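You operate a simulated robot arm through the tools that you are given. There is no shell and no other tool. Be economical: measure what you need, move in short steps, check, and stop when the job is done.

You are at the controls of a simulated two-armed robot. One attempt, no reset.

## Task
Hold the spare bin on the top of the wash bench steady with one hand and put the red master ring in it with the other.

It is judged by the outcome, as a careful person would: the job done as asked, and still so three seconds after it is handed in. It fails if anything else is knocked over, pushed out of place, dropped, spilled or broken.

## Robot
Two 7-joint arms with two-finger parallel grippers on one trunk, on a base that drives. Base frame: it is fixed to the floor where the robot stands at the start and does not move with it; the origin is under the middle of the robot, x ahead of it, y to its left, z up. Units: mm, degrees, N and s.
The left shoulder is at the start at [-82, 119, 851], the right one opposite. With the tool pointing down near the work surface each hand reaches from about 160 to 580 mm from the robot's upright axis, wherever it stands, measured 20 degrees to its own side. Places, roughly: spare bin [-750, 1500, 1000]. Payload 3.43 kg a hand.
Tool frame (each hand has its own): the origin (TCP) lies between the finger pads and is the grasp point; the fingertips stand 30 mm ahead of it; z points along the fingers, y is the line along which they close. The gripper opens to 94 mm. The fingers are 28 mm wide and 10 mm thick; the gripper's body (50 by 96 mm) begins 55 mm behind the TCP.
Orientation is told as [roll, pitch, yaw] about the base's x, y, z axes, in that order, counted from this pose: with the fingers straight down and closing along the base's y, the tool's x points along the base's -x, its y along +y and its z along -z.

## Interface
- The arms move only by the tool apply_moves. It takes "left_rows", "right_rows" or both (then of equal length, played together; a hand with none holds still); each is a list of rows, each an object of numbers (a shift or turn left out is 0, a gripper value left out holds the last): "rx", "ry", "rz": the turn, a rotation vector about the tool's x, y, z in degrees; "tx", "ty", "tz": the shift along the tool's x, y, z in mm; "claw": the gripper command, from -1 (shut) to 1 (fully open), values between in proportion. In form: [{"rx": .., "ry": .., "rz": .., "tx": .., "ty": .., "tz": .., "claw": ..}, ...]. A call has 1 to 12 rows; each row shifts and turns the commanded pose from where the row before left it, along the tool's axes as they then stand. Rows are played at 5 a second. More than 50 mm and 8.6 degrees between two rows, or a gripper value outside its range, and nothing of the call is played. Where a pose cannot be reached the arm comes as near as it can. A force on the tool above 40 N (or 10 N above the force at the start of the call, whichever is more), or a blocked arm, ends the call early, and 0.2 s more pass. Each finger travels about 153 mm/s and halts on what it meets, pressing with about 21 N; the grip force reading is that of the motor and also rises with nothing between the fingers. The clock runs only during rows and for 0.2 s after the last one: add rows that do not move to give the fingers time. It gives the time, the measured TCP pose, the force on the tool (base axes), the opening and the grip force at its end, in the units of the frame above (readings bear some noise), with the torque about the TCP (base axes, N m) and any sound that the robot's microphone picked up.
- Cameras (640 x 400 px; columns grow to the right, rows downward): "scene" is now at [30.1, 1.9, 1555]; the picture's right is [0.03, -1.00, 0.00], its down [-0.80, -0.03, -0.60] and it looks along [0.60, 0.02, -0.80] (base axes); focal length 276 px, centre (320, 200). "left" rides on the left gripper at [76, -14, -102] in its tool frame; the picture's right is [0.18, 0.98, 0.00], its down [-0.75, 0.14, -0.64] and it looks along [-0.63, 0.12, 0.77] (tool axes); focal length 243 px, centre (320, 200). "right" rides on the right gripper at [76, 14, -102] in its tool frame; the picture's right is [-0.18, 0.98, 0.00], its down [-0.75, -0.14, -0.64] and it looks along [-0.63, -0.12, 0.77] (tool axes); focal length 243 px, centre (320, 200). There is no depth. A picture from a camera that has moved, and an enlarged one, comes with that camera's place and axes in the base frame and with its lens.
- capture(camera): a new picture of that camera. No time passes.
- slide_trunk(by): slides the trunk up (or, below 0, down) by that many mm; the arms and the scene camera ride with it, the base frame stays. It gives what a move gives, with no picture.
- base_move(legs): drives the robot by 1 to 6 legs, each [ahead, left, turn to the left] in mm, mm and degrees, along the robot's own axes; the way and the turn of a leg run together, so that a leg with both is an arc; at most 1500 mm and 180 degrees a leg. The arms and the cameras ride along, it lands a little off, and it stops where it bumps. It gives what a move gives.
- head_to(pan, tilt): turns the head with the scene camera to pan (to the left, within 143 degrees either way) and tilt (down, from -29 to 69), counted from straight ahead of the robot. It gives what a move gives.
- zoom(camera, box): a new picture of the part [left, top, right, bottom] of that camera's present view, enlarged. No time passes.
- job_done(): hands the job in; it is judged then, once.

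Work in short steps. Places have to be worked out from the pictures, the camera data and where the tool is seen: move nearer, look again, correct. Check each grasp and each placing, and mend what went wrong. You have 120 turns and 100 pictures in all, those below and enlarged ones among them. Open the grippers and draw the arms clear of the work before you hand the job in, unless the task says otherwise; then end with one line.

The tools are called as name(argument=value, ...) on one line, values as JSON. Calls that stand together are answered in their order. apply_moves: Moves the arms, as the interface text tells. Its arguments: {"type":"object","properties":{"left_rows":{"type":"array"},"right_rows":{"type":"array"}},"required":[]} The other tools are called the same way: slide_trunk (by) slides the trunk up or down; base_move (legs) drives the base; head_to (pan, tilt) turns the head that bears the scene camera; capture (camera) takes a picture; zoom (camera, box) takes an enlarged picture of a part of a camera's view; job_done () hands the job in.

At the start:

```text
time: 0.0
left_tcp_pos: [365.3, 227.0, 1079.3]
left_ee_rot: [0.0, 0.0, 0.1]
left_force: [-0.4, -0.1, 0.2]
left_ft_torque: [0.0, 0.0, 0.02]
left_gripper_width: 94.2
left_grip_force: 0.1
right_tcp_pos: [292.9, -52.1, 1024.9]
right_ee_rot: [0.0, 0.0, 0.1]
right_force: [0.4, -0.7, 0.4]
right_ft_torque: [-0.05, 0.0, -0.01]
right_gripper_width: 93.9
right_grip_force: 0.0
trunk travel left (down, up): [-275.0, 60.0]
robot x, y, heading: [2.0, 0.2, -0.1]
head pan, tilt: [1.9, 53.4]
```

scene: 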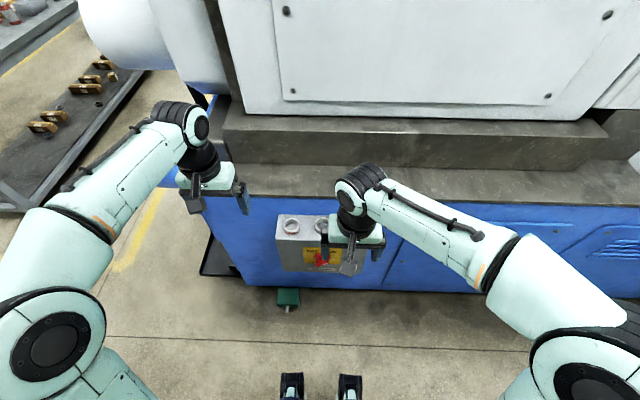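
right: 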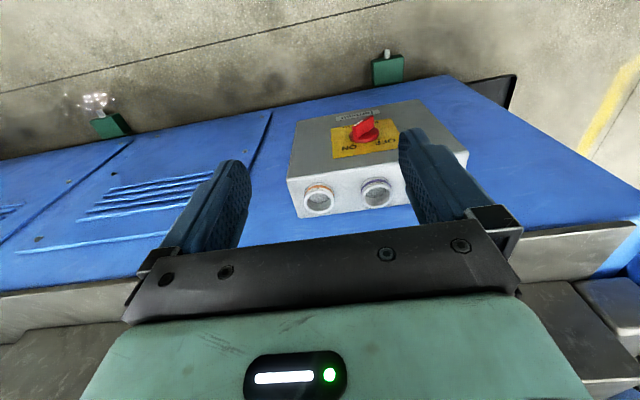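
left: 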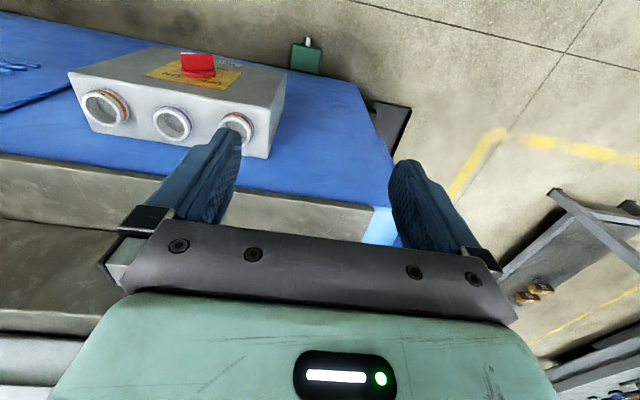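

The scene shows a lathe with a switch box whose top bears round things; I look closer at them and toward the wash bench.

zoom(camera="left", box=[60, 30, 300, 180])

zoom(camera="right", box=[270, 90, 480, 222])

head_to(pan=100, tilt=30)

capture(camera="scene")

```text
2.67 times, centred on (180, 105) of left
camera zoom: at [289.0, 212.1, 1180.7], right [-0.18, 0.98, 0.0], down [0.75, 0.14, 0.64], along [0.63, 0.12, -0.77], focal length 647 px, centre (693, 453)
```

zoom: 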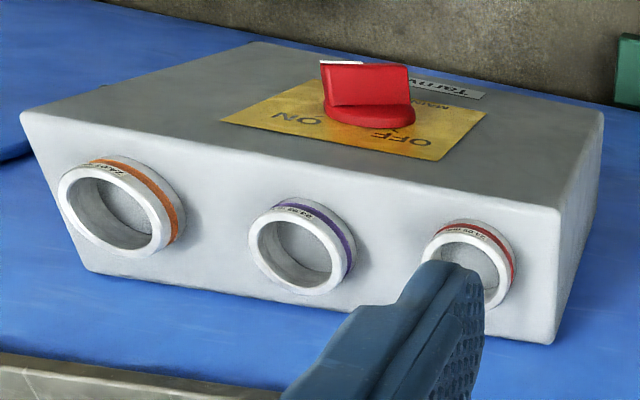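

```text
3.03 times, centred on (375, 156) of right
camera zoom: at [216.9, -37.2, 1127.0], right [0.18, 0.98, 0.0], down [0.75, -0.14, 0.64], along [0.63, -0.12, -0.77], focal length 735 px, centre (153, 333)
```

zoom: 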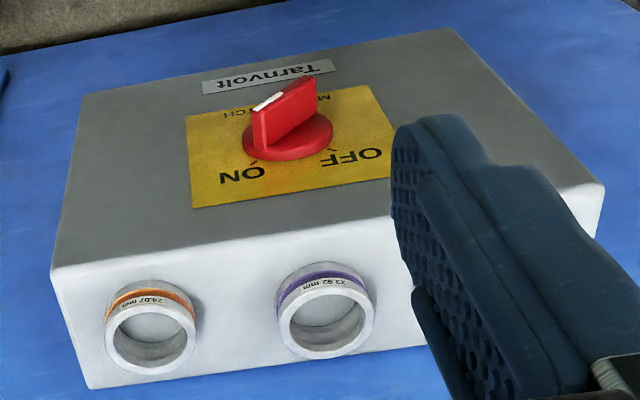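

```text
time: 1.7
left_tcp_pos: [365.4, 224.0, 1079.3]
left_ee_rot: [0.0, 0.0, 0.0]
left_force: [-0.6, 0.0, 0.5]
left_ft_torque: [-0.04, 0.02, 0.0]
left_gripper_width: 93.9
left_grip_force: 0.1
right_tcp_pos: [292.5, -52.4, 1024.7]
right_ee_rot: [0.0, 0.0, 0.1]
right_force: [0.1, 0.8, -0.4]
right_ft_torque: [0.02, 0.0, -0.01]
right_gripper_width: 94.2
right_grip_force: 0.0
trunk travel left (down, up): [-275.0, 60.0]
robot x, y, heading: [-2.0, 0.6, 0.1]
head pan, tilt: [100.0, 30.0]
```

```text
94 pictures are left
camera scene: at [-59.2, 88.5, 1588.9], right [0.98, 0.17, 0.0], down [0.09, -0.49, -0.87], along [-0.15, 0.85, -0.5], focal length 276 px, centre (320, 200)
```

scene: 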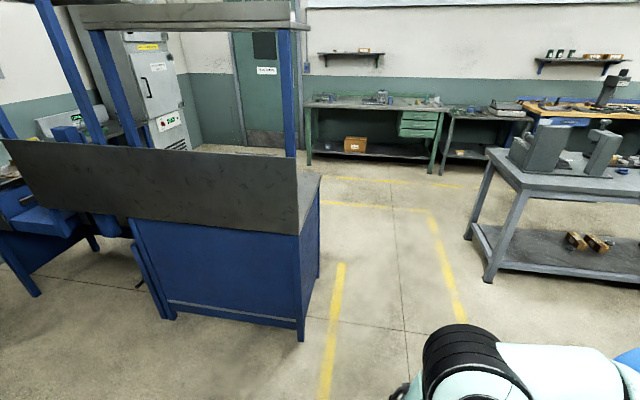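

The rings lie flat on top of the switch box; the red-banded one triangulates to about [480, 109, 800]. I bring the left hand above it, and aim the head back at it.

apply_moves(left_rows=[{"tx": -19, "ty": -19, "tz": 25}, {"tx": -19, "ty": -19, "tz": 25}, {"tx": -19, "ty": -19, "tz": 25}, {"tx": -19, "ty": -19, "tz": 25}, {"tx": -19, "ty": -19, "tz": 25}, {"tx": -19, "ty": -19, "tz": 25, "claw": 0.6}, {"claw": 0.6}])

head_to(pan=5, tilt=53)

capture(camera="left")

capture(camera="scene")

```text
time: 3.3
left_tcp_pos: [480.7, 110.4, 930.9]
left_ee_rot: [0.0, -0.1, 0.0]
left_force: [-0.5, 0.2, 0.0]
left_ft_torque: [-0.02, -0.01, 0.0]
left_gripper_width: 75.3
left_grip_force: 0.2
right_tcp_pos: [292.5, -51.8, 1023.8]
right_ee_rot: [0.0, 0.0, 0.1]
right_force: [-0.5, 0.3, 0.5]
right_ft_torque: [-0.03, 0.01, 0.02]
right_gripper_width: 93.9
right_grip_force: 0.1
trunk travel left (down, up): [-275.0, 60.0]
robot x, y, heading: [0.5, -0.7, -0.2]
head pan, tilt: [100.0, 30.0]
```

```text
time: 5.0
left_tcp_pos: [480.9, 109.9, 929.8]
left_ee_rot: [0.0, 0.1, 0.0]
left_force: [1.2, 0.4, 0.9]
left_ft_torque: [0.0, 0.0, 0.0]
left_gripper_width: 75.2
left_grip_force: 0.0
right_tcp_pos: [291.8, -51.0, 1025.1]
right_ee_rot: [0.0, 0.0, -0.1]
right_force: [0.4, 0.1, 0.6]
right_ft_torque: [-0.01, 0.0, 0.03]
right_gripper_width: 94.0
right_grip_force: 0.1
trunk travel left (down, up): [-275.0, 60.0]
robot x, y, heading: [-0.8, 4.8, -0.2]
head pan, tilt: [5.0, 53.0]
```

```text
93 pictures are left
camera left: at [404.4, 96.9, 1031.7], right [-0.18, 0.98, 0.0], down [0.75, 0.14, 0.64], along [0.63, 0.12, -0.77], focal length 243 px, centre (320, 200)
```

left: 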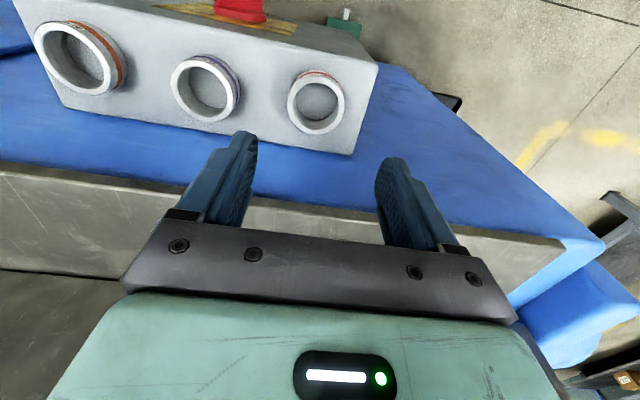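

```text
92 pictures are left
camera scene: at [30.2, 5.9, 1555.5], right [0.09, -1.0, 0.0], down [-0.8, -0.07, -0.6], along [0.6, 0.05, -0.8], focal length 276 px, centre (320, 200)
```

scene: 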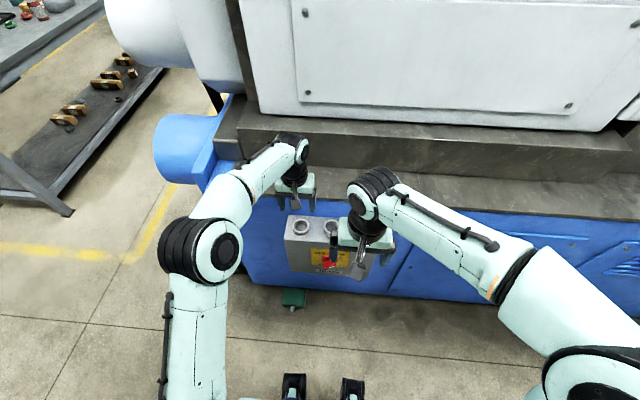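

Ring centre re-estimated at about [481, 106], top rim z≈795-800. I lower to z≈850 and check again.

apply_moves(left_rows=[{"ty": -3, "tz": 40}, {"tz": 40}, {}])

capture(camera="left")

zoom(camera="scene", box=[240, 150, 400, 300])

```text
time: 5.8
left_tcp_pos: [481.7, 108.2, 850.0]
left_ee_rot: [0.0, 0.0, 0.1]
left_force: [0.4, 1.1, -0.2]
left_ft_torque: [-0.02, -0.03, -0.01]
left_gripper_width: 75.2
left_grip_force: 0.1
right_tcp_pos: [292.4, -51.5, 1023.9]
right_ee_rot: [0.1, 0.0, 0.1]
right_force: [-0.8, 0.5, -0.4]
right_ft_torque: [-0.01, 0.0, 0.02]
right_gripper_width: 94.0
right_grip_force: 0.1
trunk travel left (down, up): [-275.0, 60.0]
robot x, y, heading: [-2.2, -2.4, 0.0]
head pan, tilt: [5.0, 53.0]
```

```text
91 pictures are left
camera left: at [405.7, 93.3, 950.9], right [-0.18, 0.98, 0.0], down [0.75, 0.14, 0.64], along [0.63, 0.12, -0.77], focal length 243 px, centre (320, 200)
```

left: 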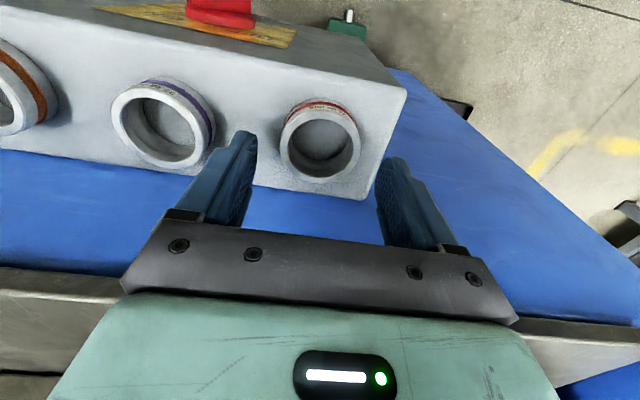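

```text
2.67 times, centred on (320, 225) of scene
camera zoom: at [30.0, 5.8, 1555.5], right [0.09, -1.0, 0.0], down [-0.8, -0.07, -0.6], along [0.6, 0.05, -0.8], focal length 736 px, centre (320, 133)
```

zoom: 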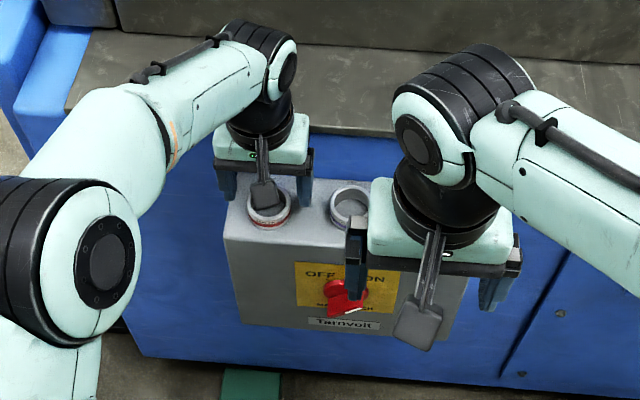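

Ring ≈ [484, 108.5], top ≈ 799. I lower 32 mm more, shift 2 mm forward and look.

apply_moves(left_rows=[{"tx": -2, "tz": 16}, {"tz": 16}, {}])

capture(camera="left")

zoom(camera="scene", box=[270, 180, 350, 250])

```text
time: 6.7
left_tcp_pos: [483.0, 107.9, 819.5]
left_ee_rot: [0.1, -0.1, 0.0]
left_force: [-2.8, 1.4, 9.9]
left_ft_torque: [0.0, 0.2, -0.03]
left_gripper_width: 75.3
left_grip_force: 0.0
right_tcp_pos: [292.2, -51.6, 1024.6]
right_ee_rot: [0.0, -0.1, 0.0]
right_force: [-0.2, -0.7, 0.7]
right_ft_torque: [-0.03, 0.01, 0.03]
right_gripper_width: 94.0
right_grip_force: 0.1
trunk travel left (down, up): [-275.0, 60.0]
robot x, y, heading: [3.2, 1.7, 0.1]
head pan, tilt: [5.0, 53.0]
```

```text
89 pictures are left
camera left: at [407.2, 94.4, 921.1], right [-0.18, 0.98, 0.0], down [0.75, 0.14, 0.64], along [0.63, 0.12, -0.77], focal length 243 px, centre (320, 200)
```

left: 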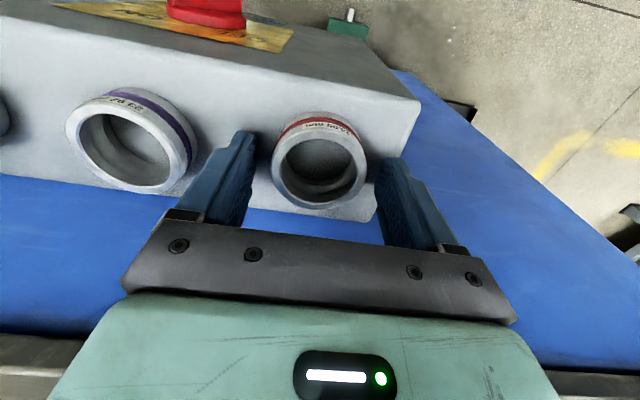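

```text
5.71 times, centred on (310, 215) of scene
camera zoom: at [29.2, 5.9, 1555.6], right [0.09, -1.0, 0.0], down [-0.8, -0.07, -0.6], along [0.6, 0.05, -0.8], focal length 1578 px, centre (377, 114)
```

zoom: 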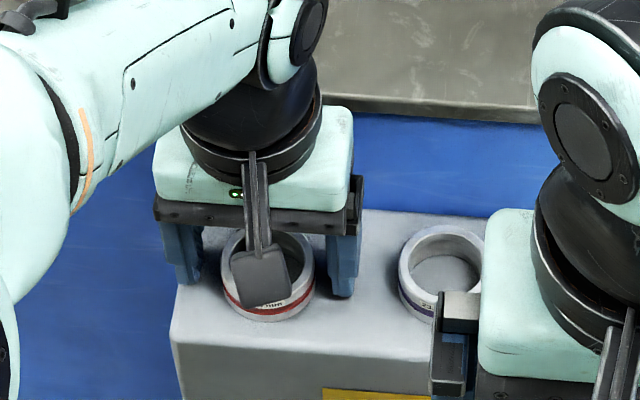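

Light contact force: the fingertips are on the box top (z≈789). The ring thus sits about x≈477; I lift 4 mm, shift back 5 mm and close.

apply_moves(left_rows=[{"tz": -4}, {"tx": 5}, {"claw": 0.3}, {"claw": 0.0}, {"claw": -0.3}, {"claw": -1}, {"claw": -1}, {"claw": -1}])

capture(camera="left")

```text
time: 8.4
left_tcp_pos: [478.2, 108.0, 822.6]
left_ee_rot: [0.0, 0.0, 0.0]
left_force: [0.2, -0.6, -0.2]
left_ft_torque: [0.02, -0.02, 0.0]
left_gripper_width: 51.2
left_grip_force: 20.9
right_tcp_pos: [291.6, -52.8, 1023.7]
right_ee_rot: [0.0, 0.0, 0.0]
right_force: [-0.3, 0.0, -0.2]
right_ft_torque: [0.03, 0.0, -0.04]
right_gripper_width: 94.2
right_grip_force: 0.1
trunk travel left (down, up): [-275.0, 60.0]
robot x, y, heading: [1.0, -1.0, 0.3]
head pan, tilt: [5.0, 53.0]
```

```text
87 pictures are left
camera left: at [401.5, 94.4, 923.2], right [-0.18, 0.98, 0.0], down [0.75, 0.14, 0.64], along [0.63, 0.12, -0.77], focal length 243 px, centre (320, 200)
```

left: 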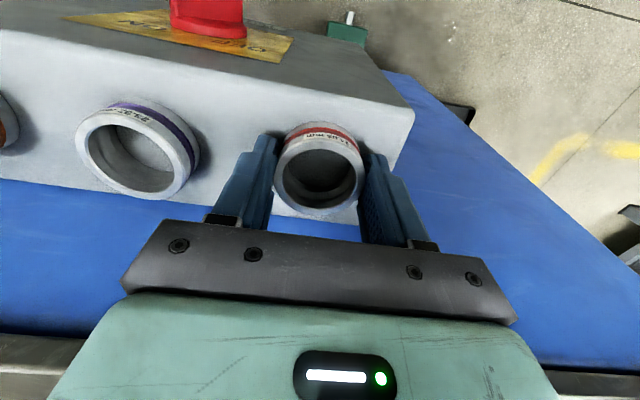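

Gripped at 51 mm with 21 N. I lift straight up and check.

apply_moves(left_rows=[{"tz": -20}, {"tz": -40}, {"tz": -45}, {"tz": -45}, {"tz": -45}, {}])

capture(camera="left")

capture(camera="scene")

```text
time: 9.8
left_tcp_pos: [477.5, 106.6, 1015.8]
left_ee_rot: [0.0, 0.1, -0.1]
left_force: [0.1, 0.7, -1.5]
left_ft_torque: [0.0, 0.04, -0.01]
left_gripper_width: 51.3
left_grip_force: 21.7
right_tcp_pos: [292.7, -52.5, 1024.0]
right_ee_rot: [0.0, 0.0, 0.0]
right_force: [0.1, -0.3, -0.4]
right_ft_torque: [0.01, 0.01, 0.01]
right_gripper_width: 93.8
right_grip_force: 0.1
trunk travel left (down, up): [-275.0, 60.0]
robot x, y, heading: [-0.3, 0.9, 0.1]
head pan, tilt: [5.0, 53.0]
```

```text
86 pictures are left
camera left: at [400.8, 92.8, 1117.8], right [-0.18, 0.98, 0.0], down [0.75, 0.14, 0.64], along [0.63, 0.12, -0.77], focal length 243 px, centre (320, 200)
```

left: 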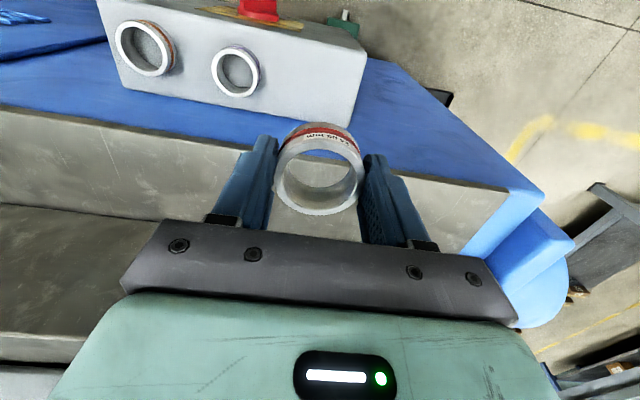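

```text
85 pictures are left
camera scene: at [30.6, 6.0, 1555.4], right [0.09, -1.0, 0.0], down [-0.8, -0.07, -0.6], along [0.6, 0.05, -0.8], focal length 276 px, centre (320, 200)
```

scene: 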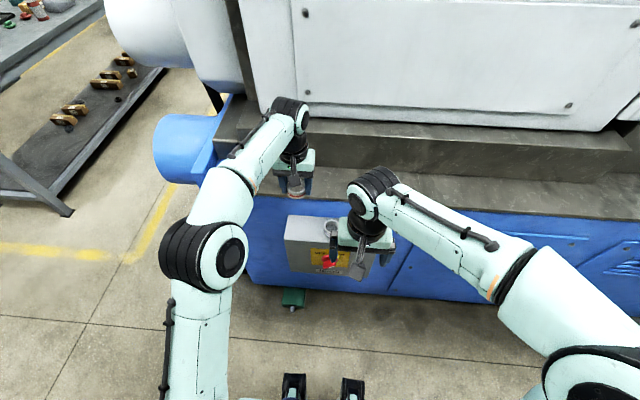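

Ring is held. I draw the left hand in toward the body and look around to plan the drive.

apply_moves(left_rows=[{"tx": 25, "ty": 15, "tz": -15}, {"tx": 30, "ty": 20, "tz": -15}, {"tx": 30, "ty": 20, "tz": -15}, {"tx": 30, "ty": 20, "tz": -15}, {"tx": 15, "ty": 15, "tz": 0}])

head_to(pan=130, tilt=30)

capture(camera="scene")

head_to(pan=-140, tilt=30)

capture(camera="scene")

```text
time: 11.1
left_tcp_pos: [343.8, 200.6, 1076.9]
left_ee_rot: [-0.1, 0.0, 0.0]
left_force: [0.5, 0.6, -0.6]
left_ft_torque: [0.01, 0.0, -0.01]
left_gripper_width: 51.6
left_grip_force: 20.9
right_tcp_pos: [292.5, -51.3, 1024.3]
right_ee_rot: [-0.1, 0.0, 0.0]
right_force: [0.3, 0.3, 0.1]
right_ft_torque: [-0.01, 0.0, 0.0]
right_gripper_width: 93.9
right_grip_force: 0.1
trunk travel left (down, up): [-275.0, 60.0]
robot x, y, heading: [1.0, 0.8, -0.0]
head pan, tilt: [5.0, 53.0]
```

```text
time: 13.1
left_tcp_pos: [345.0, 199.7, 1075.6]
left_ee_rot: [0.0, 0.0, 0.1]
left_force: [-0.6, 0.7, -1.5]
left_ft_torque: [-0.03, 0.01, -0.01]
left_gripper_width: 51.3
left_grip_force: 20.7
right_tcp_pos: [292.9, -52.7, 1025.0]
right_ee_rot: [-0.1, 0.0, 0.0]
right_force: [0.2, -0.8, -0.3]
right_ft_torque: [-0.01, -0.01, 0.03]
right_gripper_width: 94.1
right_grip_force: 0.2
trunk travel left (down, up): [-275.0, 60.0]
robot x, y, heading: [1.9, -1.3, 0.0]
head pan, tilt: [130.0, 30.0]
```

```text
84 pictures are left
camera scene: at [-101.6, 68.8, 1588.9], right [0.77, 0.64, 0.0], down [0.32, -0.38, -0.87], along [-0.56, 0.66, -0.5], focal length 276 px, centre (320, 200)
```

scene: 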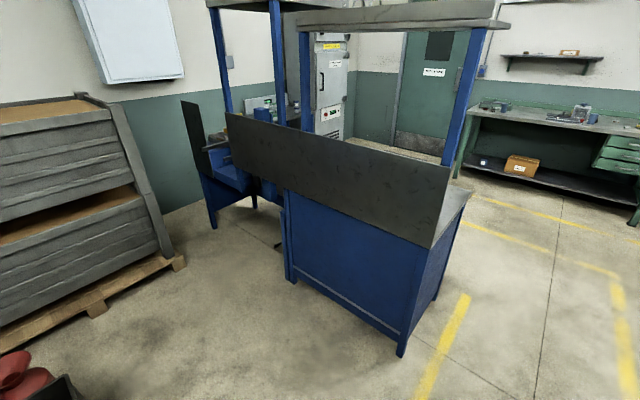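

```text
time: 16.8
left_tcp_pos: [345.3, 199.6, 1075.5]
left_ee_rot: [0.0, 0.0, 0.0]
left_force: [-0.2, -0.3, -2.1]
left_ft_torque: [-0.01, 0.01, -0.01]
left_gripper_width: 51.6
left_grip_force: 20.5
right_tcp_pos: [293.5, -52.5, 1024.3]
right_ee_rot: [0.0, 0.0, 0.0]
right_force: [0.8, 0.0, -0.1]
right_ft_torque: [-0.03, 0.01, 0.0]
right_gripper_width: 94.1
right_grip_force: 0.0
trunk travel left (down, up): [-275.0, 60.0]
robot x, y, heading: [0.2, 0.5, 0.0]
head pan, tilt: [-140.0, 30.0]
```

```text
83 pictures are left
camera scene: at [-112.8, -58.7, 1588.9], right [-0.64, 0.77, 0.0], down [0.38, 0.32, -0.87], along [-0.66, -0.56, -0.5], focal length 276 px, centre (320, 200)
```

scene: 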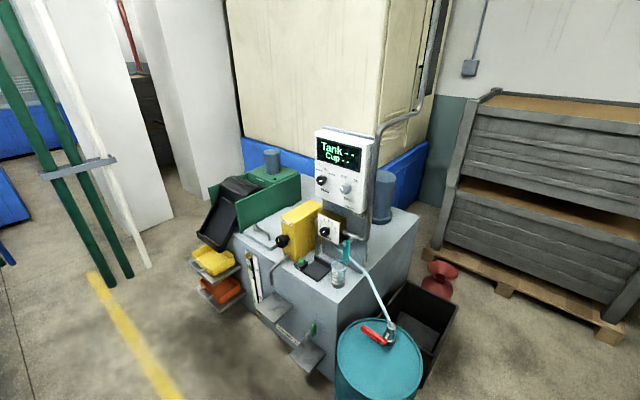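

The wash bench is the blue one with a splash panel on my side; the bin is reached from its far (+y) side. I back out a bit and turn left, then look.

base_move(legs=[[-150, 0, 0], [0, 0, 90]])

head_to(pan=0, tilt=25)

capture(camera="scene")

capture(camera="left")

```text
time: 22.1
left_tcp_pos: [-351.4, 344.7, 1075.2]
left_ee_rot: [0.0, 0.0, 90.3]
left_force: [-0.7, 0.3, -1.0]
left_ft_torque: [-0.04, 0.01, -0.01]
left_gripper_width: 51.6
left_grip_force: 20.9
right_tcp_pos: [-100.8, 292.9, 1024.2]
right_ee_rot: [0.0, 0.0, 90.5]
right_force: [0.8, 0.1, -0.3]
right_ft_torque: [-0.04, 0.0, 0.0]
right_gripper_width: 94.0
right_grip_force: 0.1
trunk travel left (down, up): [-275.0, 60.0]
robot x, y, heading: [-152.3, 0.2, 90.4]
head pan, tilt: [-140.0, 30.0]
```

```text
time: 24.3
left_tcp_pos: [-353.1, 343.2, 1076.5]
left_ee_rot: [0.0, 0.0, 90.3]
left_force: [0.1, -0.6, -0.8]
left_ft_torque: [-0.01, -0.02, -0.01]
left_gripper_width: 51.6
left_grip_force: 20.8
right_tcp_pos: [-99.2, 292.7, 1023.4]
right_ee_rot: [-0.1, 0.1, 90.4]
right_force: [-0.4, -0.4, 0.0]
right_ft_torque: [0.01, 0.02, 0.01]
right_gripper_width: 94.0
right_grip_force: 0.0
trunk travel left (down, up): [-275.0, 60.0]
robot x, y, heading: [-151.8, -2.4, 90.1]
head pan, tilt: [0.0, 25.0]
```

```text
82 pictures are left
camera scene: at [-150.5, 47.6, 1596.9], right [1.0, 0.01, 0.0], down [0.0, -0.42, -0.91], along [-0.01, 0.91, -0.42], focal length 276 px, centre (320, 200)
```

scene: 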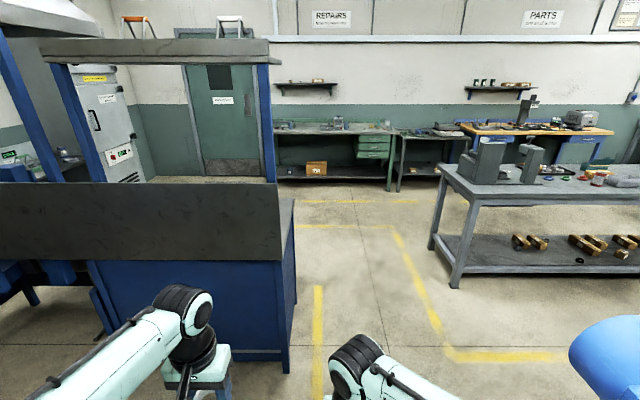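

```text
81 pictures are left
camera left: at [-337.7, 268.1, 1176.8], right [-0.98, -0.19, 0.0], down [-0.15, 0.75, 0.64], along [-0.12, 0.63, -0.77], focal length 243 px, centre (320, 200)
```

left: 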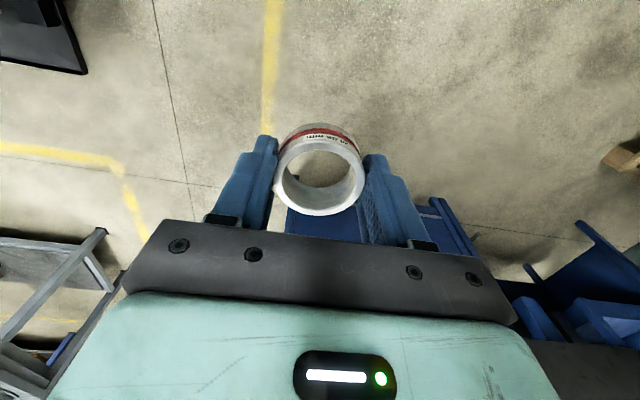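

Corridor between bench end (x≈-350) and the vise table (x≈880) is clear; I drive along x≈150 to y≈2400 and turn left to look at the bench's front.

base_move(legs=[[0, -320, 0], [1200, 0, 0], [1150, 0, 0], [0, 0, 90]])

head_to(pan=45, tilt=25)

capture(camera="scene")

```text
time: 42.4
left_tcp_pos: [-196.4, 2127.2, 1075.1]
left_ee_rot: [0.0, 0.0, 179.0]
left_force: [1.3, 0.4, -0.9]
left_ft_torque: [0.0, 0.01, -0.01]
left_gripper_width: 51.4
left_grip_force: 20.9
right_tcp_pos: [-140.7, 2377.5, 1024.1]
right_ee_rot: [0.0, 0.0, 179.1]
right_force: [-0.9, 0.3, 0.9]
right_ft_torque: [0.03, -0.03, -0.01]
right_gripper_width: 94.0
right_grip_force: 0.0
trunk travel left (down, up): [-275.0, 60.0]
robot x, y, heading: [151.9, 2320.9, 179.2]
head pan, tilt: [0.0, 25.0]
```

```text
time: 43.6
left_tcp_pos: [-195.7, 2126.5, 1075.7]
left_ee_rot: [0.0, 0.1, 179.1]
left_force: [0.5, 0.7, -0.3]
left_ft_torque: [0.0, -0.02, 0.01]
left_gripper_width: 51.5
left_grip_force: 21.0
right_tcp_pos: [-141.7, 2377.1, 1024.0]
right_ee_rot: [0.0, -0.1, 179.2]
right_force: [0.3, 0.2, 0.6]
right_ft_torque: [0.03, 0.0, 0.0]
right_gripper_width: 94.2
right_grip_force: 0.1
trunk travel left (down, up): [-275.0, 60.0]
robot x, y, heading: [147.3, 2323.0, 179.1]
head pan, tilt: [45.0, 25.0]
```

```text
80 pictures are left
camera scene: at [128.9, 2255.9, 1596.9], right [-0.7, 0.72, 0.0], down [0.3, 0.29, -0.91], along [-0.65, -0.63, -0.42], focal length 276 px, centre (320, 200)
```

scene: 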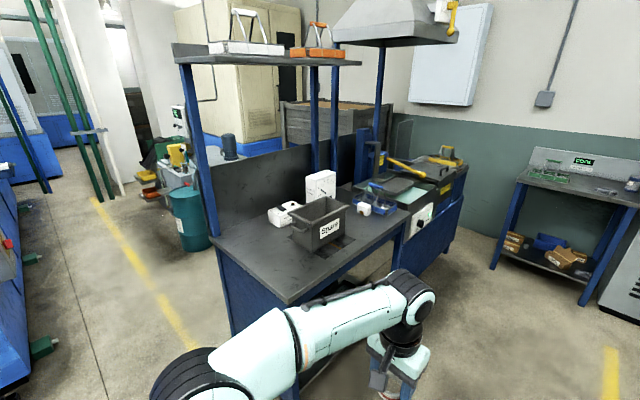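

The "Spare" bin is visible on the bench top. Zooming in for details.

zoom(camera="scene", box=[220, 140, 420, 290])

```text
2.67 times, centred on (320, 215) of scene
camera zoom: at [128.9, 2255.9, 1596.9], right [-0.7, 0.72, 0.0], down [0.3, 0.29, -0.91], along [-0.65, -0.63, -0.42], focal length 736 px, centre (320, 160)
```

zoom: 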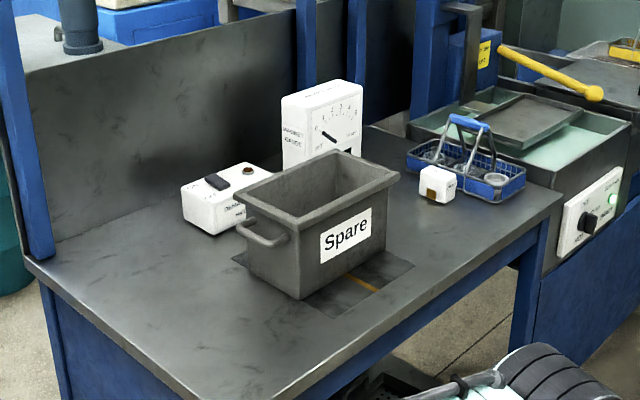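

Bin: rim ≈ x −850…−590, y 1355…1510, z≈1000; bench top ≈ 845. I raise the trunk, drive along the front of the bench and face it from y≈2320.

slide_trunk(by=60)

base_move(legs=[[860, 0, 0], [0, 0, 90]])

head_to(pan=0, tilt=35)

capture(camera="scene")

```text
time: 44.6
left_tcp_pos: [-196.8, 2127.1, 1134.9]
left_ee_rot: [0.0, 0.0, 179.2]
left_force: [0.2, -0.7, -0.9]
left_ft_torque: [-0.02, -0.01, 0.0]
left_gripper_width: 50.9
left_grip_force: 21.2
right_tcp_pos: [-140.5, 2377.8, 1085.4]
right_ee_rot: [0.0, 0.0, 179.1]
right_force: [-0.9, -0.3, 1.0]
right_ft_torque: [-0.02, 0.01, -0.02]
right_gripper_width: 94.4
right_grip_force: 0.1
trunk travel left (down, up): [-335.0, 0.0]
robot x, y, heading: [150.0, 2323.2, 179.4]
head pan, tilt: [45.0, 25.0]
```

```text
time: 53.0
left_tcp_pos: [-494.5, 2004.7, 1135.3]
left_ee_rot: [-0.1, 0.0, -90.4]
left_force: [0.1, -0.8, -0.9]
left_ft_torque: [0.03, 0.0, 0.04]
left_gripper_width: 51.6
left_grip_force: 20.9
right_tcp_pos: [-746.9, 2058.2, 1084.7]
right_ee_rot: [0.0, 0.0, -90.4]
right_force: [-0.1, 0.0, -0.8]
right_ft_torque: [0.01, -0.01, -0.01]
right_gripper_width: 93.9
right_grip_force: 0.0
trunk travel left (down, up): [-335.0, 0.0]
robot x, y, heading: [-690.0, 2345.9, -90.1]
head pan, tilt: [45.0, 25.0]
```

```text
time: 54.1
left_tcp_pos: [-495.5, 2005.9, 1135.1]
left_ee_rot: [0.0, 0.1, -90.3]
left_force: [-0.3, -0.1, -0.4]
left_ft_torque: [-0.01, -0.02, -0.02]
left_gripper_width: 51.2
left_grip_force: 20.3
right_tcp_pos: [-745.6, 2058.3, 1083.9]
right_ee_rot: [0.0, -0.1, -90.3]
right_force: [0.8, 0.3, -0.6]
right_ft_torque: [-0.02, -0.02, 0.0]
right_gripper_width: 94.2
right_grip_force: 0.1
trunk travel left (down, up): [-335.0, 0.0]
robot x, y, heading: [-692.3, 2350.5, -90.0]
head pan, tilt: [0.0, 35.0]
```

```text
78 pictures are left
camera scene: at [-691.3, 2306.4, 1644.3], right [-1.0, 0.01, 0.0], down [0.0, 0.57, -0.82], along [0.0, -0.82, -0.57], focal length 276 px, centre (320, 200)
```

scene: 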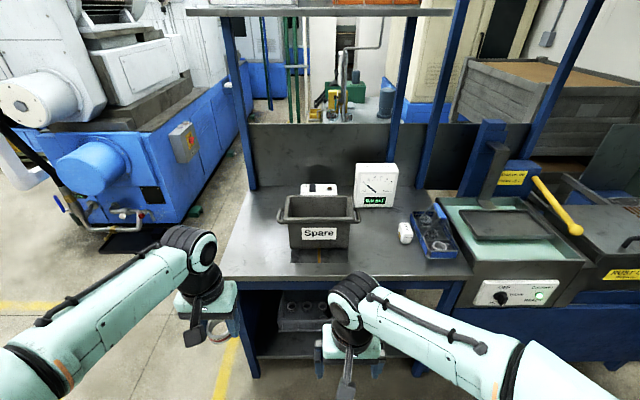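

zoom(camera="scene", box=[220, 150, 480, 300])

```text
2.46 times, centred on (350, 225) of scene
camera zoom: at [-691.3, 2306.4, 1644.3], right [-1.0, 0.01, 0.0], down [0.0, 0.57, -0.82], along [0.0, -0.82, -0.57], focal length 680 px, centre (246, 138)
```

zoom: 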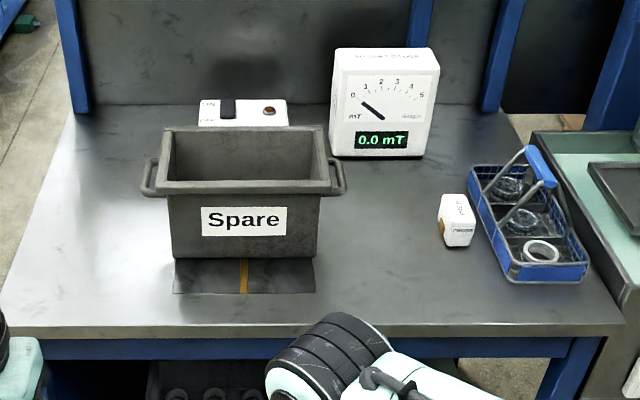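

Bin rim: x −825…−565, y 1344…1512, z≈996, with handle loops at both ends. I'll approach 430 mm with hands already above rim height.

base_move(legs=[[300, 0, 0], [130, 0, 0]])

head_to(pan=0, tilt=53)

capture(camera="scene")

capture(camera="right")

```text
time: 57.0
left_tcp_pos: [-495.2, 1577.4, 1136.1]
left_ee_rot: [0.1, 0.0, -90.2]
left_force: [-0.2, 0.0, -1.2]
left_ft_torque: [-0.02, 0.02, 0.02]
left_gripper_width: 51.1
left_grip_force: 21.0
right_tcp_pos: [-747.6, 1630.7, 1084.2]
right_ee_rot: [0.0, -0.1, -90.1]
right_force: [0.5, 0.1, 0.6]
right_ft_torque: [-0.02, 0.01, 0.01]
right_gripper_width: 94.0
right_grip_force: 0.0
trunk travel left (down, up): [-335.0, 0.0]
robot x, y, heading: [-694.5, 1922.2, -90.1]
head pan, tilt: [0.0, 35.0]
```

```text
time: 57.8
left_tcp_pos: [-495.7, 1575.7, 1136.3]
left_ee_rot: [0.1, 0.0, -90.1]
left_force: [-0.3, 0.0, -1.1]
left_ft_torque: [-0.05, -0.02, 0.0]
left_gripper_width: 51.0
left_grip_force: 20.6
right_tcp_pos: [-746.1, 1629.0, 1084.7]
right_ee_rot: [0.0, 0.0, -90.3]
right_force: [0.1, 0.2, -0.1]
right_ft_torque: [-0.03, -0.02, -0.03]
right_gripper_width: 94.1
right_grip_force: 0.0
trunk travel left (down, up): [-335.0, 0.0]
robot x, y, heading: [-693.0, 1921.5, -90.2]
head pan, tilt: [0.0, 53.0]
```

```text
76 pictures are left
camera scene: at [-693.0, 1891.5, 1618.7], right [-1.0, 0.0, 0.0], down [0.0, 0.8, -0.6], along [0.0, -0.6, -0.8], focal length 276 px, centre (320, 200)
```

scene: 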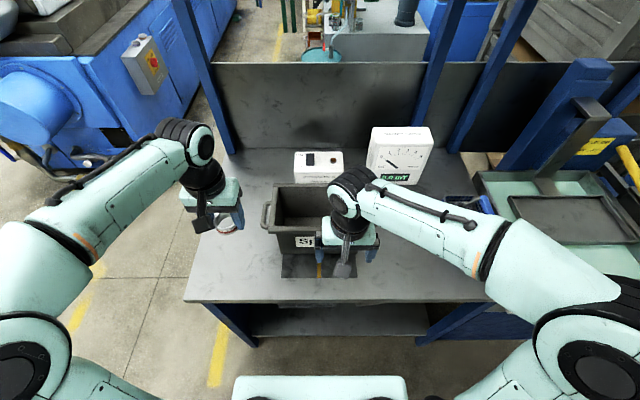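

```text
75 pictures are left
camera right: at [-731.7, 1706.1, 1187.1], right [0.98, -0.19, 0.0], down [-0.14, -0.75, 0.64], along [-0.12, -0.63, -0.77], focal length 243 px, centre (320, 200)
```

right: 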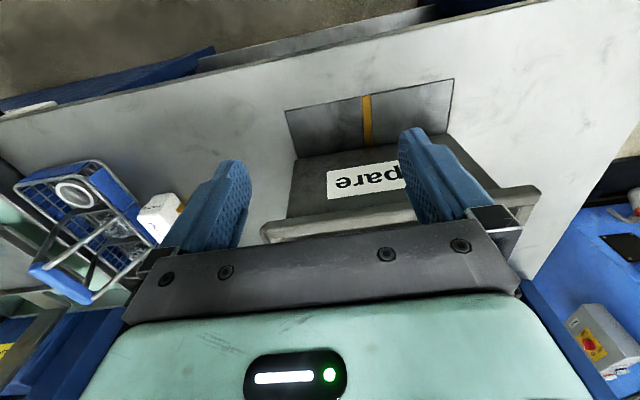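

I raise the right hand and move it over toward the bin's −x end handle, stopping short to look.

apply_moves(right_rows=[{"tz": -40}, {"tx": -35, "ty": -25}, {"tx": -40, "ty": -25}, {"tx": -40, "ty": -25}, {"tx": -40, "ty": -16}, {}])

capture(camera="right")

zoom(camera="scene", box=[220, 130, 480, 300])

capture(camera="left")

```text
time: 59.2
left_tcp_pos: [-495.9, 1577.1, 1137.0]
left_ee_rot: [0.0, -0.1, -90.2]
left_force: [0.2, 0.7, -1.0]
left_ft_torque: [0.01, 0.01, 0.01]
left_gripper_width: 51.5
left_grip_force: 21.2
right_tcp_pos: [-840.2, 1473.9, 1125.1]
right_ee_rot: [0.1, 0.0, -90.2]
right_force: [-0.6, -0.5, 0.2]
right_ft_torque: [-0.03, 0.02, 0.02]
right_gripper_width: 93.9
right_grip_force: 0.1
trunk travel left (down, up): [-335.0, 0.0]
robot x, y, heading: [-692.6, 1922.3, -90.4]
head pan, tilt: [0.0, 53.0]
```

```text
74 pictures are left
camera right: at [-823.7, 1551.0, 1228.6], right [0.98, -0.19, 0.0], down [-0.14, -0.75, 0.64], along [-0.12, -0.63, -0.77], focal length 243 px, centre (320, 200)
```

right: 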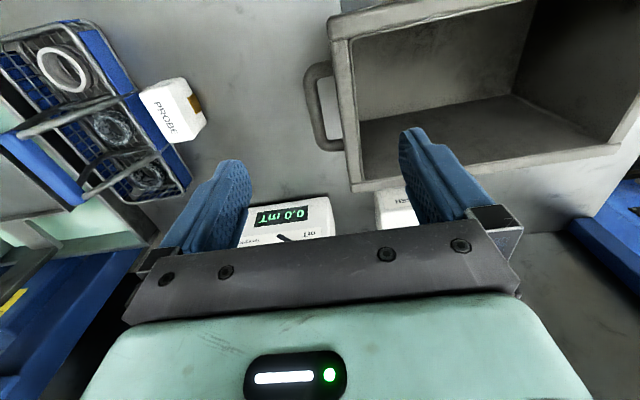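

```text
2.35 times, centred on (350, 215) of scene
camera zoom: at [-692.9, 1892.5, 1618.6], right [-1.0, 0.0, 0.0], down [0.0, 0.8, -0.6], along [0.0, -0.6, -0.8], focal length 650 px, centre (249, 165)
```

zoom: 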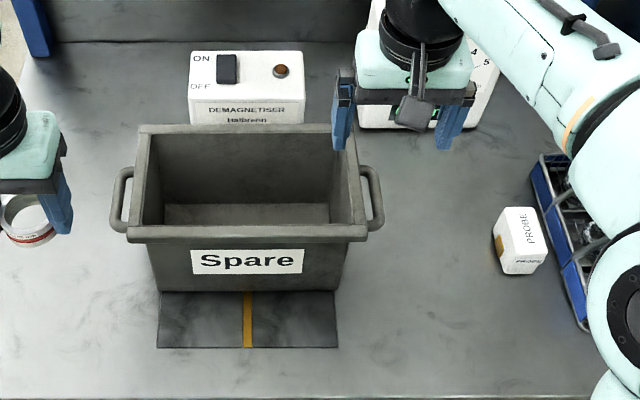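

```text
72 pictures are left
camera left: at [-509.2, 1654.0, 1237.0], right [0.98, 0.18, 0.0], down [0.14, -0.75, 0.64], along [0.12, -0.63, -0.77], focal length 243 px, centre (320, 200)
```

left: 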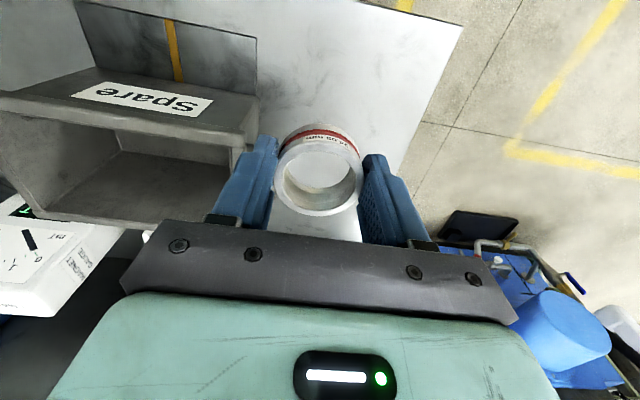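

Bin end on the right: inner wall x≈−806, handle bar out to x≈−852, handle centre y≈1452. I align the right hand over it (one finger to go inside the wall, one outside the handle) and descend to just above the rim.

apply_moves(right_rows=[{"tx": -22, "ty": 11}, {"tz": 40}, {"tz": 40}, {}])

capture(camera="right")

zoom(camera="scene", box=[270, 160, 430, 260])

```text
time: 60.2
left_tcp_pos: [-495.1, 1576.2, 1135.4]
left_ee_rot: [0.1, 0.0, -90.2]
left_force: [-0.2, -0.2, -1.2]
left_ft_torque: [0.03, 0.01, -0.01]
left_gripper_width: 51.4
left_grip_force: 21.4
right_tcp_pos: [-827.6, 1453.2, 1046.8]
right_ee_rot: [0.0, 0.0, -90.1]
right_force: [-0.2, 1.3, -0.1]
right_ft_torque: [0.01, 0.0, -0.03]
right_gripper_width: 94.0
right_grip_force: 0.1
trunk travel left (down, up): [-335.0, 0.0]
robot x, y, heading: [-690.9, 1925.7, -90.2]
head pan, tilt: [0.0, 53.0]
```

```text
71 pictures are left
camera right: at [-812.6, 1530.3, 1148.9], right [0.98, -0.19, 0.0], down [-0.14, -0.75, 0.64], along [-0.12, -0.63, -0.77], focal length 243 px, centre (320, 200)
```

right: 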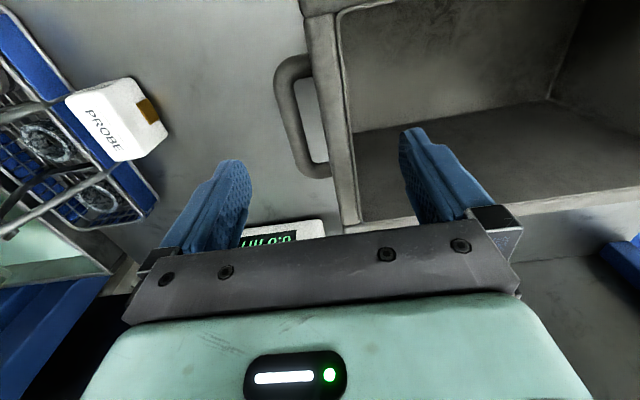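

```text
4.00 times, centred on (350, 210) of scene
camera zoom: at [-692.9, 1891.7, 1618.7], right [-1.0, 0.0, 0.0], down [0.0, 0.8, -0.6], along [0.0, -0.6, -0.8], focal length 1104 px, centre (200, 160)
```

zoom: 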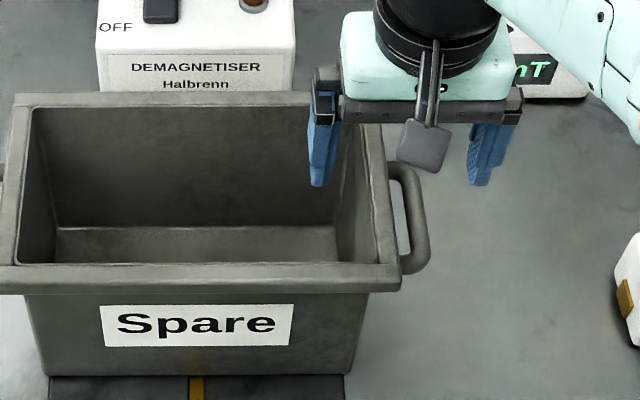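

Alignment good (span ≈ −856…−805, centre ≈ −830). I descend to TCP z≈985, then close slowly.

apply_moves(right_rows=[{"ty": -2, "tz": 30}, {"tz": 30}, {}])

capture(camera="right")

zoom(camera="scene", box=[270, 160, 430, 260])

```text
time: 61.0
left_tcp_pos: [-494.2, 1576.0, 1136.8]
left_ee_rot: [-0.1, 0.0, -90.2]
left_force: [0.2, 0.9, -1.3]
left_ft_torque: [-0.02, -0.01, -0.03]
left_gripper_width: 51.2
left_grip_force: 20.9
right_tcp_pos: [-830.8, 1452.8, 989.2]
right_ee_rot: [0.0, 0.0, -90.2]
right_force: [-0.4, 0.7, -0.5]
right_ft_torque: [-0.01, -0.01, -0.04]
right_gripper_width: 93.9
right_grip_force: 0.1
trunk travel left (down, up): [-335.0, 0.0]
robot x, y, heading: [-694.2, 1925.4, -90.2]
head pan, tilt: [0.0, 53.0]
```

```text
69 pictures are left
camera right: at [-815.1, 1529.9, 1090.7], right [0.98, -0.19, 0.0], down [-0.14, -0.75, 0.64], along [-0.12, -0.63, -0.77], focal length 243 px, centre (320, 200)
```

right: 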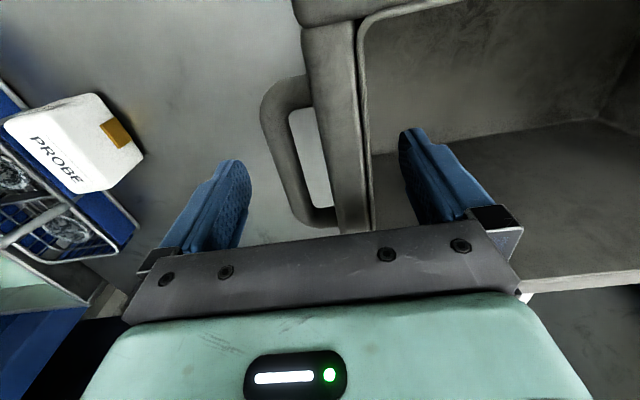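

```text
4.00 times, centred on (350, 210) of scene
camera zoom: at [-692.9, 1891.8, 1618.6], right [-1.0, 0.0, 0.0], down [0.0, 0.8, -0.6], along [0.0, -0.6, -0.8], focal length 1104 px, centre (200, 160)
```

zoom: 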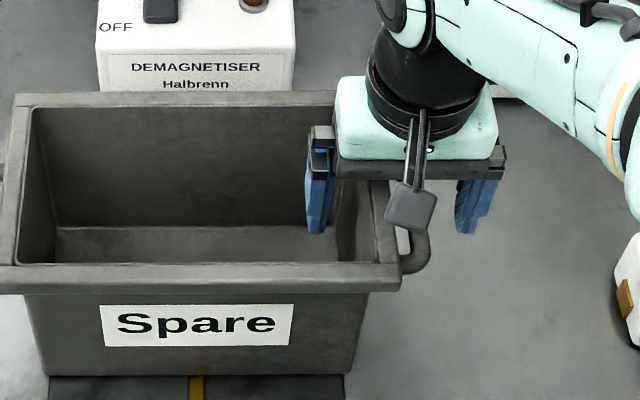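

Well centred on the handle and wall. I close slowly.

apply_moves(right_rows=[{"claw": 0.7}, {"claw": 0.5}, {"claw": 0.35}, {"claw": 0.25}, {"claw": 0.18}, {}])

capture(camera="right")

```text
time: 62.4
left_tcp_pos: [-494.1, 1577.0, 1135.4]
left_ee_rot: [0.0, 0.0, -90.2]
left_force: [-0.3, 0.5, -1.9]
left_ft_torque: [0.01, 0.02, -0.02]
left_gripper_width: 51.3
left_grip_force: 21.3
right_tcp_pos: [-830.0, 1454.3, 989.0]
right_ee_rot: [-0.1, 0.0, -90.2]
right_force: [0.8, 0.9, -0.4]
right_ft_torque: [0.01, -0.02, 0.03]
right_gripper_width: 55.5
right_grip_force: 0.0
trunk travel left (down, up): [-335.0, 0.0]
robot x, y, heading: [-691.5, 1919.9, -90.2]
head pan, tilt: [0.0, 53.0]
```

```text
67 pictures are left
camera right: at [-815.0, 1529.7, 1091.0], right [0.98, -0.19, 0.0], down [-0.14, -0.75, 0.64], along [-0.12, -0.63, -0.77], focal length 243 px, centre (320, 200)
```

right: 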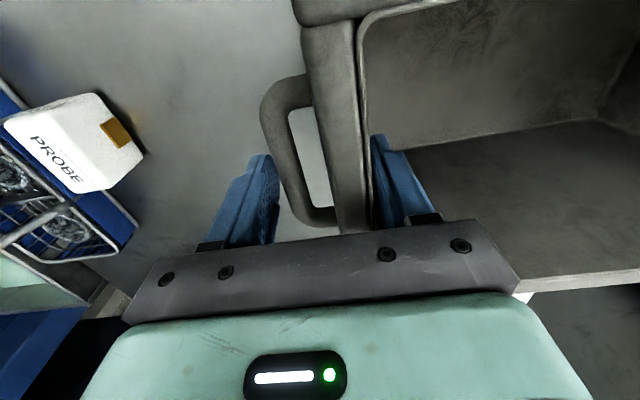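

Both pads are about touching evenly; I finish closing gently in small steps.

apply_moves(right_rows=[{"claw": 0.12}, {"claw": 0.06}, {"claw": 0.0}, {"claw": -0.06}, {}, {}])

capture(camera="right")

```text
time: 63.8
left_tcp_pos: [-494.7, 1576.7, 1135.8]
left_ee_rot: [0.0, 0.0, -90.1]
left_force: [-1.3, -0.2, -0.7]
left_ft_torque: [0.01, 0.02, -0.03]
left_gripper_width: 51.5
left_grip_force: 20.6
right_tcp_pos: [-829.4, 1452.7, 988.2]
right_ee_rot: [0.0, 0.0, -90.3]
right_force: [5.2, 0.6, 1.4]
right_ft_torque: [0.09, 0.52, 0.22]
right_gripper_width: 48.3
right_grip_force: 20.4
trunk travel left (down, up): [-335.0, 0.0]
robot x, y, heading: [-693.8, 1923.4, -89.9]
head pan, tilt: [0.0, 53.0]
```

```text
66 pictures are left
camera right: at [-814.3, 1529.9, 1091.2], right [0.98, -0.19, 0.0], down [-0.14, -0.75, 0.64], along [-0.12, -0.63, -0.77], focal length 243 px, centre (320, 200)
```

right: 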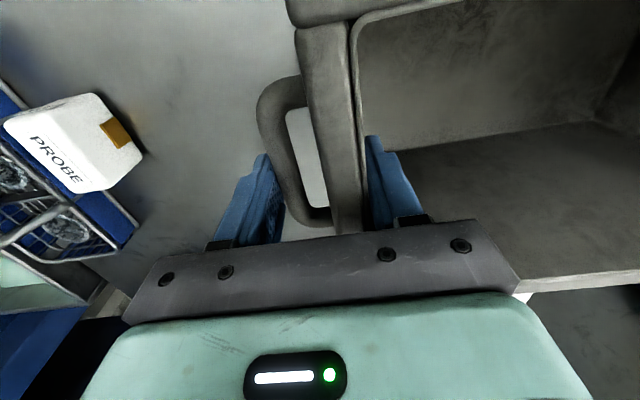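

The bin is held (48 mm, 20 N). To lower the ring deep into the bin without the wrist camera hitting the front rim, I yaw the left hand 90° so the camera lies along the bin's length.

apply_moves(left_rows=[{"rz": 8.5}, {"rz": 8.5}, {"rz": 8.5}, {"rz": 8.5}, {"rz": 8.5}, {"rz": 8.5}, {"rz": 8.5}, {"rz": 8.5}, {"rz": 8.5}, {"rz": 8.5}, {"rz": 5}, {}])

capture(camera="scene")

capture(camera="left")

```text
time: 66.4
left_tcp_pos: [-495.2, 1577.0, 1136.9]
left_ee_rot: [0.0, -0.1, 179.7]
left_force: [-0.2, 0.6, -2.2]
left_ft_torque: [0.0, -0.04, 0.0]
left_gripper_width: 51.3
left_grip_force: 21.3
right_tcp_pos: [-828.9, 1452.7, 988.6]
right_ee_rot: [0.0, 0.0, -90.1]
right_force: [4.0, 1.3, 1.3]
right_ft_torque: [0.01, 0.57, 0.28]
right_gripper_width: 48.4
right_grip_force: 20.9
trunk travel left (down, up): [-335.0, 0.0]
robot x, y, heading: [-691.5, 1919.8, -89.9]
head pan, tilt: [0.0, 53.0]
```

```text
65 pictures are left
camera scene: at [-692.1, 1891.9, 1618.6], right [-1.0, 0.0, 0.0], down [0.0, 0.8, -0.6], along [0.0, -0.6, -0.8], focal length 276 px, centre (320, 200)
```

scene: 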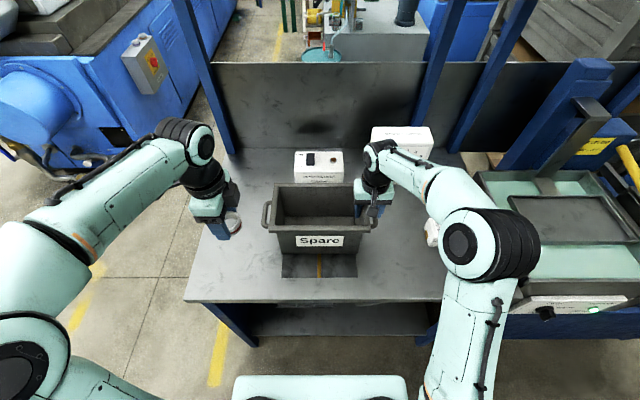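

```text
64 pictures are left
camera left: at [-418.8, 1591.2, 1237.2], right [0.18, -0.98, 0.0], down [-0.75, -0.14, 0.64], along [-0.63, -0.12, -0.77], focal length 243 px, centre (320, 200)
```

left: 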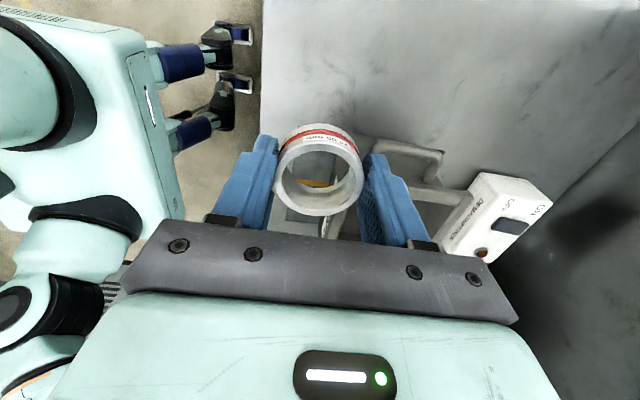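

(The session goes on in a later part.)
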